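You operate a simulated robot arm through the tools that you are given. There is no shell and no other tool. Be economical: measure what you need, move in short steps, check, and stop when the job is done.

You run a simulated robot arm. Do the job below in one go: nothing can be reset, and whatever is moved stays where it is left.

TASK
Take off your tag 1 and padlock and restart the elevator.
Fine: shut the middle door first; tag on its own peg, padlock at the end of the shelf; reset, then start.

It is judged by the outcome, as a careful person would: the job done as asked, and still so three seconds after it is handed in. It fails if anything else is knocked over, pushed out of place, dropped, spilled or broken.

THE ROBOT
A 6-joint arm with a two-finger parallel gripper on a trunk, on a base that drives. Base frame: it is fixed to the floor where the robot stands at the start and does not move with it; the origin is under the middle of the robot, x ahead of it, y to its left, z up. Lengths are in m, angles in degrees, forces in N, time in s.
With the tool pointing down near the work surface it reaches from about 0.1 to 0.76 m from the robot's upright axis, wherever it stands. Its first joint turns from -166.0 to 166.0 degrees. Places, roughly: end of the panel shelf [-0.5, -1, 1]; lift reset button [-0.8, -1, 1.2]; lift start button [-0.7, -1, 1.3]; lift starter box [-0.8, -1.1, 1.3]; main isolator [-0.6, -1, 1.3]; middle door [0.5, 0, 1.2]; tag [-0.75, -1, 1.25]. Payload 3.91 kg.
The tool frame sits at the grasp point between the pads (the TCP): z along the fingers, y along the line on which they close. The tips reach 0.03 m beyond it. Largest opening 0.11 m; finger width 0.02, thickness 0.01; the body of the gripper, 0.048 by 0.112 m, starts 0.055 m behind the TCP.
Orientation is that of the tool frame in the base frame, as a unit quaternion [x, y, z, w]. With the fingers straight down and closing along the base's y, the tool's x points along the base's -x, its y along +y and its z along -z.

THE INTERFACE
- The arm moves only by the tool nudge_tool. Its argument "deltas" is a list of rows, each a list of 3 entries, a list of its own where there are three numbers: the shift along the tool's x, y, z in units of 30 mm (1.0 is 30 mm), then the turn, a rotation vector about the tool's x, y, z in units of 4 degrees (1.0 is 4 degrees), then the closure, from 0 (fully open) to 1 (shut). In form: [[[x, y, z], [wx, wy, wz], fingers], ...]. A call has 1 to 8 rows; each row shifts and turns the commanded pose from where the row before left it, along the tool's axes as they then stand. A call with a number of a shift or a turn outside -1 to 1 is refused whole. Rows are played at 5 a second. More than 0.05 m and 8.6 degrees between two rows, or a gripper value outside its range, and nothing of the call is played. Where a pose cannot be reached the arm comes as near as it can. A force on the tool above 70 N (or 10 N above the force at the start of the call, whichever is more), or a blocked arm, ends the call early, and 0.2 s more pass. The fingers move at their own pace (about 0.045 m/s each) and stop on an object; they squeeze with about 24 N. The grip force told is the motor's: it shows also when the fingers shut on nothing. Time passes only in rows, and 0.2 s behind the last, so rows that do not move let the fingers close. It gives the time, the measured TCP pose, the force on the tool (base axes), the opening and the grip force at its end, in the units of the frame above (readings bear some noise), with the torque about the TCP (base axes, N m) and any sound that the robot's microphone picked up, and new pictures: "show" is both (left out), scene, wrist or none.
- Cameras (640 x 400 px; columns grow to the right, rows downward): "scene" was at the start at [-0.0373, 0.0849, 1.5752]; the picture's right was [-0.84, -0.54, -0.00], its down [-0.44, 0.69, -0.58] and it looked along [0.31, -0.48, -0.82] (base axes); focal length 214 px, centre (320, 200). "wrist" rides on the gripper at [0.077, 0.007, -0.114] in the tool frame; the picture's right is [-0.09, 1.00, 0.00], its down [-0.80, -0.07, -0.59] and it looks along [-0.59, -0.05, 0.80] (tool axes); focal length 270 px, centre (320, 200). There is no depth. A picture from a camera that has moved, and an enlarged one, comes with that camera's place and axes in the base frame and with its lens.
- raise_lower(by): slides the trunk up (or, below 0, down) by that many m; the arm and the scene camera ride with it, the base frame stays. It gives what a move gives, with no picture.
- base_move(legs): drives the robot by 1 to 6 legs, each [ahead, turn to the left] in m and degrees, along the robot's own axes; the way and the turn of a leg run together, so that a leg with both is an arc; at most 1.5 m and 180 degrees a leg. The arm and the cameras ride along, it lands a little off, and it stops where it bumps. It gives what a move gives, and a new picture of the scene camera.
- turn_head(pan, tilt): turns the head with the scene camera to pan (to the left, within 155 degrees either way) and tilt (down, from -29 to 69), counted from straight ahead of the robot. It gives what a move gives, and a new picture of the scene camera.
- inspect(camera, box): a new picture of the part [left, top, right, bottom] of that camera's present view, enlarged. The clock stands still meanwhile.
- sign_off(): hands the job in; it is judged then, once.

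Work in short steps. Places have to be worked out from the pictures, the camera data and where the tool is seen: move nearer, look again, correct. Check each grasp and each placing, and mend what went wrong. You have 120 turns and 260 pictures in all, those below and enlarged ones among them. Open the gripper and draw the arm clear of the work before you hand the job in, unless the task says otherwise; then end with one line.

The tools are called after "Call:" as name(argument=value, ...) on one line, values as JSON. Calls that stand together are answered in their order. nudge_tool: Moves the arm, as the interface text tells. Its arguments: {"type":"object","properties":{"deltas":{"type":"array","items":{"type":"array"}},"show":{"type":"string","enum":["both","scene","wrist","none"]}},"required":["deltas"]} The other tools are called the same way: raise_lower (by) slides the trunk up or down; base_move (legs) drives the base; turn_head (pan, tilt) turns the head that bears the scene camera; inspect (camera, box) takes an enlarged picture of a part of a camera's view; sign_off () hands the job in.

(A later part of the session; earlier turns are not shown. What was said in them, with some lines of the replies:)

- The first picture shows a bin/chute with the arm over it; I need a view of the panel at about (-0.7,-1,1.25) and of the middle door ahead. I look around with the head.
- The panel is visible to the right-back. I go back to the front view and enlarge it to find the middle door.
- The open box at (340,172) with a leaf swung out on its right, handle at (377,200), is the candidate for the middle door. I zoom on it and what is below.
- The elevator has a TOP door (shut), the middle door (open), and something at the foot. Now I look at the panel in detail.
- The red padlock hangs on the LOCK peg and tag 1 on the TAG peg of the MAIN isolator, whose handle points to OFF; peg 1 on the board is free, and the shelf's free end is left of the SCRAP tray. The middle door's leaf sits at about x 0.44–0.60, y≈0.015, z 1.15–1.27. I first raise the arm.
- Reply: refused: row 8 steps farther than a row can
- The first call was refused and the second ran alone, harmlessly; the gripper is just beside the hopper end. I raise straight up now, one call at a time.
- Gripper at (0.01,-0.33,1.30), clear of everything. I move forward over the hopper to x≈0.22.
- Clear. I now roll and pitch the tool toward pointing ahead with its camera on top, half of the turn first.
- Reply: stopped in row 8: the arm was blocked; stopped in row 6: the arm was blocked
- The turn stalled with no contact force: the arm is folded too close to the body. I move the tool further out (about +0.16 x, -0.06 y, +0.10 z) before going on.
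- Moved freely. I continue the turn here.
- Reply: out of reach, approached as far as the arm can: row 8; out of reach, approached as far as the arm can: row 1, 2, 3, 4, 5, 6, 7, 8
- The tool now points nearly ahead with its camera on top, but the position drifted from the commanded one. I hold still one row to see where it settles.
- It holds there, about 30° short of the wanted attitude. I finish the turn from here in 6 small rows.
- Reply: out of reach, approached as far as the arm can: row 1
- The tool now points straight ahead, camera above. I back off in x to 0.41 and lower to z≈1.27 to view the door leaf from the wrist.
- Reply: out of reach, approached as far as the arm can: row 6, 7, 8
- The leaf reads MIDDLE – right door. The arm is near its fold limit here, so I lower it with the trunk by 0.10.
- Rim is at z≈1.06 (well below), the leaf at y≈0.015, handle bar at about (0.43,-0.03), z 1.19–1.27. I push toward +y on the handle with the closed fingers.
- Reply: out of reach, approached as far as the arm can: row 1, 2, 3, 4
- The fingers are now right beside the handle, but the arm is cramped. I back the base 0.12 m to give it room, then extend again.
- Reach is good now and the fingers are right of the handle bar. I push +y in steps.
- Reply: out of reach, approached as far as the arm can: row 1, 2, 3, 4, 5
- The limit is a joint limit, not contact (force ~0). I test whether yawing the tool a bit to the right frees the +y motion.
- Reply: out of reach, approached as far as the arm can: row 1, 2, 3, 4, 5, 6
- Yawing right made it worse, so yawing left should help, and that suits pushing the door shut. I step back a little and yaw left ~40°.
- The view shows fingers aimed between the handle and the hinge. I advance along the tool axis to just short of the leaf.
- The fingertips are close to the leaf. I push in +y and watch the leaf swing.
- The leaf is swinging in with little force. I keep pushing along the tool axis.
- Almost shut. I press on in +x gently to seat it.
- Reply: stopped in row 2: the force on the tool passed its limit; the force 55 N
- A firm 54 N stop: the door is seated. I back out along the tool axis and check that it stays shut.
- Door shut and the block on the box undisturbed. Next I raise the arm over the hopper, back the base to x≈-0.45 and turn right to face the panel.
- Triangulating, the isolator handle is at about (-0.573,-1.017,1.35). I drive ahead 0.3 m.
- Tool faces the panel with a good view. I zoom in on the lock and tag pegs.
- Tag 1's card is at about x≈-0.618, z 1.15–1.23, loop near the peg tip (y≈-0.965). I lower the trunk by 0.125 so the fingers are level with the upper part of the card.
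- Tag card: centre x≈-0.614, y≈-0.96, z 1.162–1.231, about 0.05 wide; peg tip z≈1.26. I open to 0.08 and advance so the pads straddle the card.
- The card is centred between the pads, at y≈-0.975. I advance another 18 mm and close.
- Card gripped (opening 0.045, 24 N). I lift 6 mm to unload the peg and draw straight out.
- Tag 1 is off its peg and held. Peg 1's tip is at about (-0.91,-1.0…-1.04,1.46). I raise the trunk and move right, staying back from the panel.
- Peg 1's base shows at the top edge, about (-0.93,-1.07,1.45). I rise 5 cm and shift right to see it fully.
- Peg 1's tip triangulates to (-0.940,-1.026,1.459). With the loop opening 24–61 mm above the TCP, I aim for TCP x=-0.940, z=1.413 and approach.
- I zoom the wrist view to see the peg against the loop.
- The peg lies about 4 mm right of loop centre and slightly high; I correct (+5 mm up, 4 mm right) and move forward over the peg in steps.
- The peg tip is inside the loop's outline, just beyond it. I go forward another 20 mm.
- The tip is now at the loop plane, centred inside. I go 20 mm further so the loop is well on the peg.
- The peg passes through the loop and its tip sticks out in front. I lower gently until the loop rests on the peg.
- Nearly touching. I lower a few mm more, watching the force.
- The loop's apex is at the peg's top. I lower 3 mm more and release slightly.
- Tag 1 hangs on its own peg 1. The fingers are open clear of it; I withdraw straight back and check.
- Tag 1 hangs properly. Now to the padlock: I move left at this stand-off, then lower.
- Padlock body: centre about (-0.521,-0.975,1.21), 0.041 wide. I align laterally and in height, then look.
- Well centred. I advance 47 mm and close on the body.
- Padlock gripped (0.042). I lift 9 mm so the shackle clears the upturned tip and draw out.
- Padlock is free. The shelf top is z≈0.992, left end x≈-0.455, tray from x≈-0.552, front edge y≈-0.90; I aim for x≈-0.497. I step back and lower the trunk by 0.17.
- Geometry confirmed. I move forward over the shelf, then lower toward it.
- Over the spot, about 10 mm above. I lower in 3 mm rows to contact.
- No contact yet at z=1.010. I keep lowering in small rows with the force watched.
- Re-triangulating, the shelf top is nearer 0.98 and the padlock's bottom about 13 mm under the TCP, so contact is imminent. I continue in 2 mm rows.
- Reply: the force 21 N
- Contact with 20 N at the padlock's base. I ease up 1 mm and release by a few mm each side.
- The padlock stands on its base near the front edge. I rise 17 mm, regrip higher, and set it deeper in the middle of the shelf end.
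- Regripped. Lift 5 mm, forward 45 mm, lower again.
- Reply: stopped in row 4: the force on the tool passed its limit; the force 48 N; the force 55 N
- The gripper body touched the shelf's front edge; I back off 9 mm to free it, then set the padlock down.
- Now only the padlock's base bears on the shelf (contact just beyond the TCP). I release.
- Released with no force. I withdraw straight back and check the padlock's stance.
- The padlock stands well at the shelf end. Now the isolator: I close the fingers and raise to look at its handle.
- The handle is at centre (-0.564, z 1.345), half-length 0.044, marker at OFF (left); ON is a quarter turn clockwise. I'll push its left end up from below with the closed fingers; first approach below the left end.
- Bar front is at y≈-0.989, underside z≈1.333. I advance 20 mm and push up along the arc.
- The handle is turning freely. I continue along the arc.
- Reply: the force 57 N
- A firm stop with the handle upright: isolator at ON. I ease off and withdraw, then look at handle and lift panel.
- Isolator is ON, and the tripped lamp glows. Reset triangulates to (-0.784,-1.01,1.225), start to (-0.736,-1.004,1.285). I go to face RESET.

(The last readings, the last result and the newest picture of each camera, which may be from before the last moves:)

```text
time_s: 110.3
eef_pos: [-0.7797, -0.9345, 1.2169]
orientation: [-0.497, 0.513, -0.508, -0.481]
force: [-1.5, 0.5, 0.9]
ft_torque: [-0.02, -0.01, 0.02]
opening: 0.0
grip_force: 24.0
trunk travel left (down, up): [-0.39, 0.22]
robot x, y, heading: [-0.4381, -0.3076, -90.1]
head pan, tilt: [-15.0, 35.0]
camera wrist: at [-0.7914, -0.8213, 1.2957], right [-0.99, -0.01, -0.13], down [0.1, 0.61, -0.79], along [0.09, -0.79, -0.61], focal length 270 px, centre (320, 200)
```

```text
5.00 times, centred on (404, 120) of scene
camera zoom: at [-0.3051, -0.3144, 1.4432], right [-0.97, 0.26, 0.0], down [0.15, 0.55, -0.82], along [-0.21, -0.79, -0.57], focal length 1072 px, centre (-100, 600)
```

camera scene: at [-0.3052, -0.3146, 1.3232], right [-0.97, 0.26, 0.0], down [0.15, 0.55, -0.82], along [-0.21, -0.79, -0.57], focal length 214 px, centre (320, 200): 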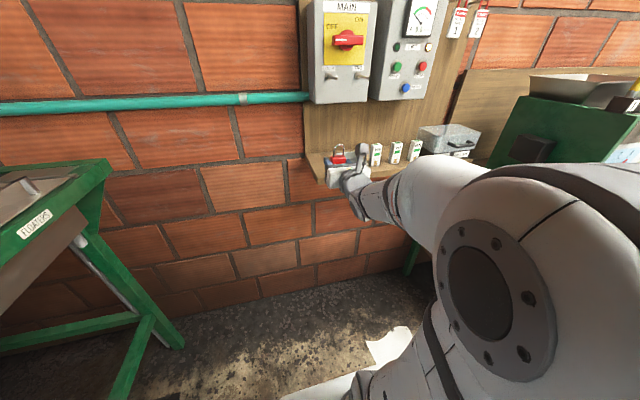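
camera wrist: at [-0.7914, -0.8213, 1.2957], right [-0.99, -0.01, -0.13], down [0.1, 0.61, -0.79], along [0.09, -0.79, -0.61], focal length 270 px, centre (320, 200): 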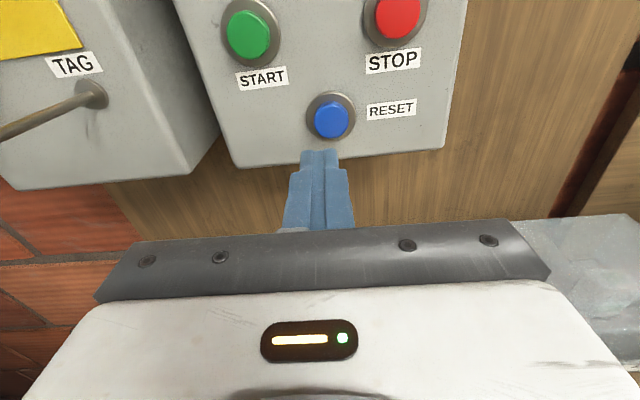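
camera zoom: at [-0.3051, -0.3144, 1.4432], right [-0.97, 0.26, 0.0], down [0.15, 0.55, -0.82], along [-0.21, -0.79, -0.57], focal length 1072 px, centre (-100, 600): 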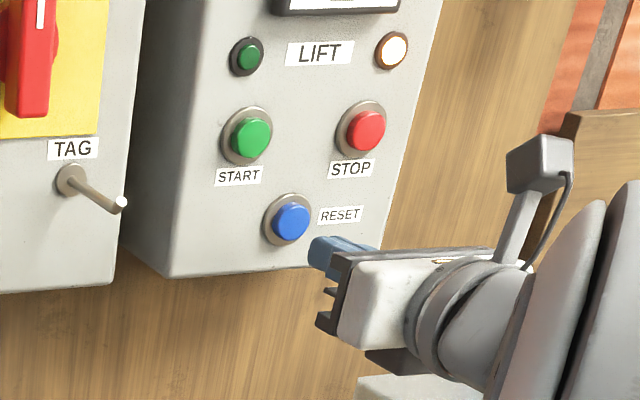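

RESET is at (-0.787, 1.223): I correct by 7 mm right, 6 mm up, and press forward.

Call:
nudge_tool(deltas=[[[0.2, 0.23, 0], [0, 0, 0], 1], [[0, 0, 0.7], [0, 0, 0], 1], [[0, 0, 0.5], [0, 0, 0], 1], [[0, 0, 0.3], [0, 0, 0], 1]], show="wrist")

```text
time_s: 111.3
eef_pos: [-0.7873, -0.9785, 1.2221]
orientation: [-0.498, 0.512, -0.509, -0.481]
force: [0.3, 0.2, -0.1]
ft_torque: [0.0, 0.01, -0.01]
opening: 0.0
grip_force: 23.9
trunk travel left (down, up): [-0.39, 0.22]
robot x, y, heading: [-0.4345, -0.3056, -89.7]
head pan, tilt: [-15.0, 35.0]
camera wrist: at [-0.7984, -0.8666, 1.3011], right [-0.99, -0.01, -0.13], down [0.1, 0.61, -0.79], along [0.09, -0.79, -0.61], focal length 270 px, centre (320, 200)
```

wrist: 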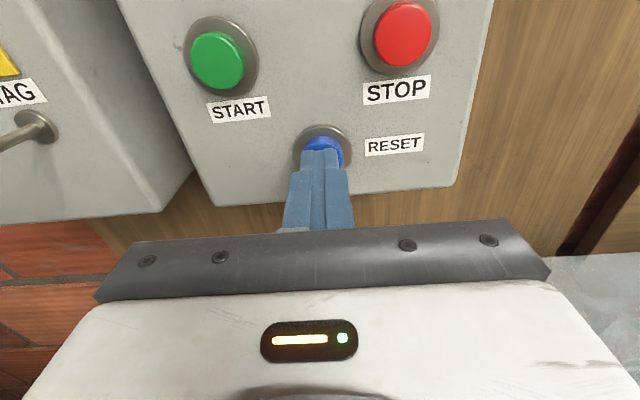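

The tip is right before the blue cap. I go on pressing in small rows.

Call:
nudge_tool(deltas=[[[0.1, 0, 0.25], [0, 0, 0], 1], [[0, 0, 0.25], [0, 0, 0], 1], [[0, 0, 0.2], [0, 0, 0], 1], [[0, 0, 0], [0, 0, 0], 1]], show="wrist")

Call:
inspect(camera="scene", box=[340, 80, 468, 160])

```text
time_s: 112.3
eef_pos: [-0.7878, -0.992, 1.2262]
orientation: [-0.497, 0.512, -0.509, -0.481]
force: [8.6, 59.4, -24.7]
ft_torque: [0.93, 0.12, 0.18]
opening: 0.0001
grip_force: 23.9
trunk travel left (down, up): [-0.39, 0.22]
robot x, y, heading: [-0.4331, -0.3014, -90.0]
head pan, tilt: [-15.0, 35.0]
heard: click
camera wrist: at [-0.7992, -0.8796, 1.3044], right [-0.99, -0.01, -0.13], down [0.1, 0.61, -0.79], along [0.09, -0.79, -0.6], focal length 270 px, centre (320, 200)
```

wrist: 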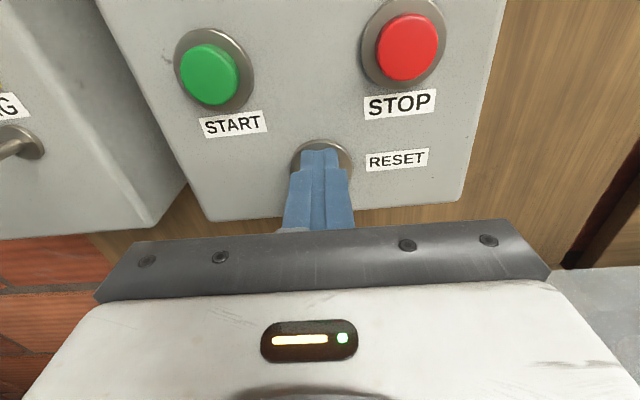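

```text
5.00 times, centred on (404, 120) of scene
camera zoom: at [-0.305, -0.306, 1.4429], right [-0.97, 0.26, 0.0], down [0.15, 0.55, -0.82], along [-0.21, -0.8, -0.57], focal length 1072 px, centre (-100, 600)
```

zoom: 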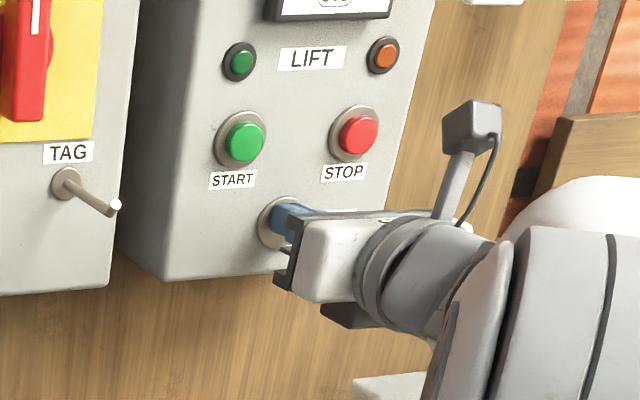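

A click, and the tripped lamp went out. I back off and move to START (5 cm left, 6 cm up).

Call:
nudge_tool(deltas=[[[0, 0, -0.9], [0, 0, 0], 1], [[0, 0, -0.9], [0, 0, 0], 1], [[0.9, -0.85, 0], [0, 0, 0], 1], [[0.9, -0.85, 0], [0, 0, 0], 1], [[0, 0, 0], [0, 0, 0], 1]], show="wrist")

```text
time_s: 113.5
eef_pos: [-0.7378, -0.9442, 1.2825]
orientation: [-0.498, 0.512, -0.508, -0.481]
force: [-0.1, 0.4, -1.1]
ft_torque: [0.0, -0.01, -0.03]
opening: 0.0
grip_force: 23.5
trunk travel left (down, up): [-0.39, 0.22]
robot x, y, heading: [-0.4298, -0.3055, -89.7]
head pan, tilt: [-15.0, 35.0]
camera wrist: at [-0.7498, -0.8329, 1.361], right [-0.99, -0.01, -0.13], down [0.1, 0.61, -0.79], along [0.09, -0.79, -0.61], focal length 270 px, centre (320, 200)
```

wrist: 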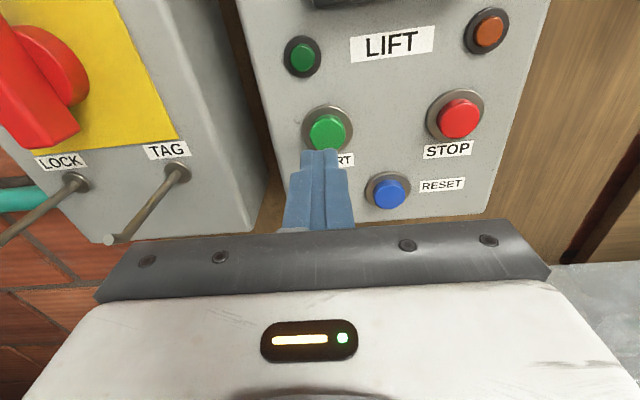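

START is at (-0.743, 1.286). I correct 5 mm right, 5 mm up, and press.

Call:
nudge_tool(deltas=[[[0.17, 0.17, 0.2], [0, 0, 0], 1], [[0, 0, 0.5], [0, 0, 0], 1], [[0, 0, 0.4], [0, 0, 0], 1], [[0, 0, 0.25], [0, 0, 0], 1], [[0, 0, 0.2], [0, 0, 0], 1], [[0, 0, 0], [0, 0, 0], 1]], show="wrist")

Call:
inspect(camera="scene", box=[340, 60, 468, 140])

```text
time_s: 114.9
eef_pos: [-0.7445, -0.9889, 1.2866]
orientation: [-0.497, 0.513, -0.508, -0.481]
force: [2.3, 26.7, -10.5]
ft_torque: [0.48, -0.05, 0.12]
opening: 0.0
grip_force: 24.1
trunk travel left (down, up): [-0.39, 0.22]
robot x, y, heading: [-0.4336, -0.3037, -90.1]
head pan, tilt: [-15.0, 35.0]
heard: click
camera wrist: at [-0.7558, -0.8768, 1.365], right [-0.99, -0.01, -0.13], down [0.1, 0.61, -0.79], along [0.09, -0.79, -0.6], focal length 270 px, centre (320, 200)
```

wrist: 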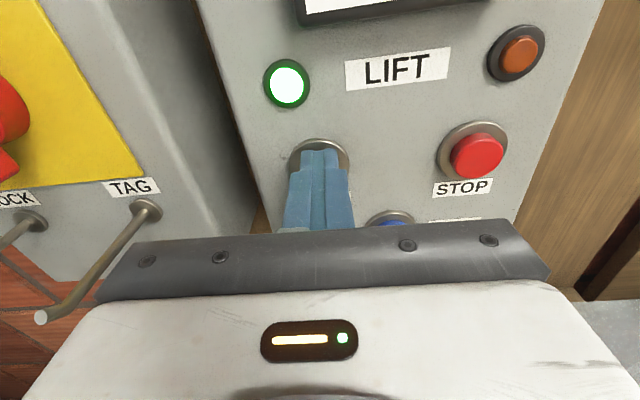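

```text
5.00 times, centred on (404, 100) of scene
camera zoom: at [-0.3052, -0.3101, 1.4431], right [-0.97, 0.26, 0.0], down [0.15, 0.55, -0.82], along [-0.21, -0.79, -0.57], focal length 1072 px, centre (-100, 700)
```

zoom: 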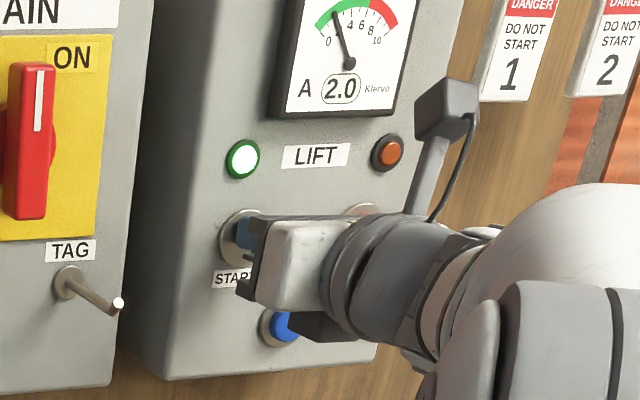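

The run lamp is lit and the ammeter shows 2.0 A: the lift runs. I withdraw, open the gripper and watch whether it keeps running.

Call:
nudge_tool(deltas=[[[0, 0, -1], [0, 0, 0], 1], [[0, 0, -1], [0, 0, 0], 1], [[0, 0, -1], [0, 0, 0], 0.8], [[0, 0, -1], [0, 0, 0], 0.5], [[0, 0, -1], [0, 0, 0], 0.2], [[0, 0, -0.5], [0, 0, 0], 0], [[0, 0, 0], [0, 0, 0], 0], [[0, 0, 0], [0, 0, 0], 0]], show="both")

Call:
inspect(camera="scene", box=[290, 30, 482, 150])

Call:
inspect(camera="scene", box=[290, 130, 482, 250])

```text
time_s: 116.7
eef_pos: [-0.7451, -0.828, 1.29]
orientation: [-0.498, 0.512, -0.509, -0.481]
force: [-0.2, -0.6, -0.2]
ft_torque: [0.0, 0.02, -0.01]
opening: 0.1103
grip_force: 0.0
trunk travel left (down, up): [-0.39, 0.22]
robot x, y, heading: [-0.4303, -0.3051, -89.8]
head pan, tilt: [-15.0, 35.0]
camera scene: at [-0.3053, -0.314, 1.4432], right [-0.97, 0.26, 0.0], down [0.15, 0.55, -0.82], along [-0.21, -0.79, -0.57], focal length 214 px, centre (320, 200)
camera wrist: at [-0.7571, -0.7156, 1.3682], right [-0.99, -0.01, -0.13], down [0.1, 0.61, -0.79], along [0.09, -0.79, -0.61], focal length 270 px, centre (320, 200)
```

scene: 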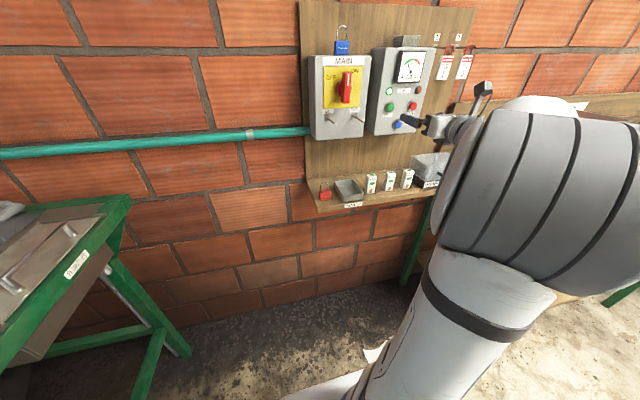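
wrist: 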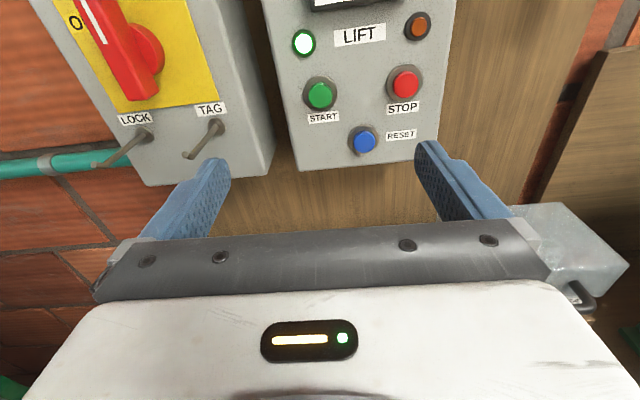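

```text
3.33 times, centred on (386, 90) of scene
camera zoom: at [-0.3053, -0.314, 1.4432], right [-0.97, 0.26, 0.0], down [0.15, 0.55, -0.82], along [-0.21, -0.79, -0.57], focal length 715 px, centre (100, 567)
```

zoom: 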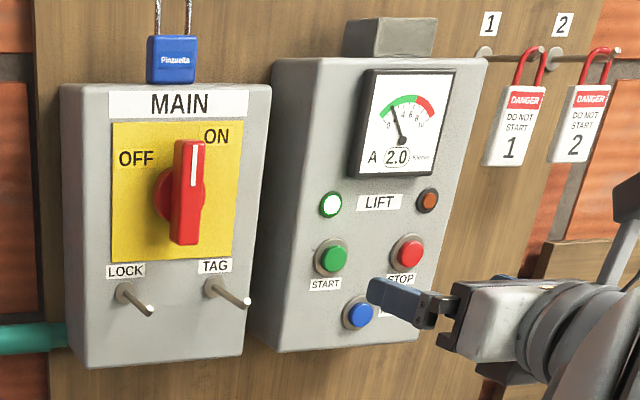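

```text
3.33 times, centred on (386, 190) of scene
camera zoom: at [-0.3053, -0.314, 1.4432], right [-0.97, 0.26, 0.0], down [0.15, 0.55, -0.82], along [-0.21, -0.79, -0.57], focal length 715 px, centre (100, 233)
```

zoom: 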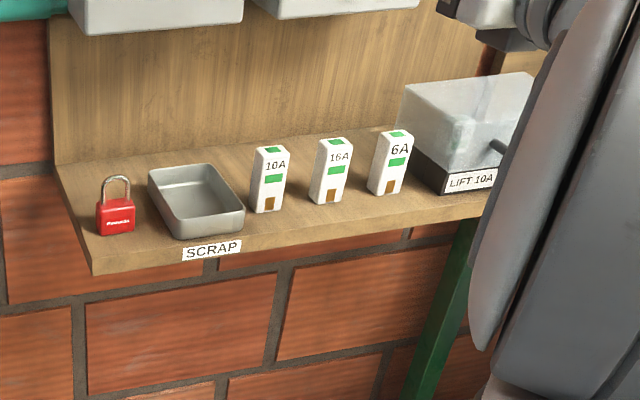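

Everything at the panel is right and still running. One last look at the elevator door by turning the head left.

Call:
turn_head(pan=75, tilt=15)

Call:
inspect(camera="scene", box=[240, 100, 400, 260])

```text
time_s: 118.3
eef_pos: [-0.7465, -0.8273, 1.2895]
orientation: [-0.498, 0.511, -0.509, -0.481]
force: [-0.3, 0.4, 0.1]
ft_torque: [-0.01, 0.01, 0.0]
opening: 0.1098
grip_force: 0.0
trunk travel left (down, up): [-0.39, 0.22]
robot x, y, heading: [-0.4339, -0.302, -90.1]
head pan, tilt: [75.0, 15.0]
camera scene: at [-0.1924, -0.2529, 1.4752], right [-0.26, -0.97, 0.0], down [-0.25, 0.07, -0.97], along [0.93, -0.25, -0.26], focal length 214 px, centre (320, 200)
```

scene: 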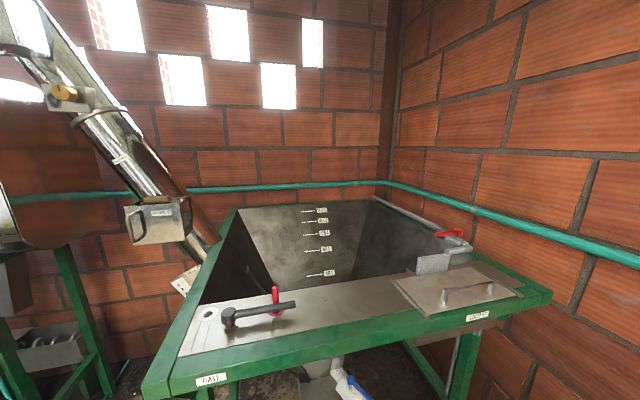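

```text
2.50 times, centred on (320, 180) of scene
camera zoom: at [-0.1924, -0.2529, 1.4752], right [-0.26, -0.97, 0.0], down [-0.25, 0.07, -0.97], along [0.93, -0.25, -0.26], focal length 536 px, centre (320, 250)
```

zoom: 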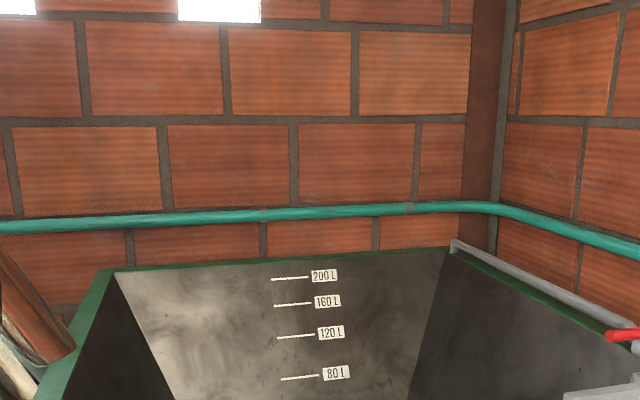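

The middle door is still shut with its block in place, the arm is clear and the gripper open. I hand in.

Call:
sign_off()

```text
The job is handed in.
```

The elevator is running again: its run lamp is lit and the ammeter reads 2.0 A. I shut the middle door first, hung tag 1 on peg 1 and stood the padlock at the end of the shelf. I then turned the main isolator to ON, which you didn't list but it was still at OFF, and pressed reset, then start.
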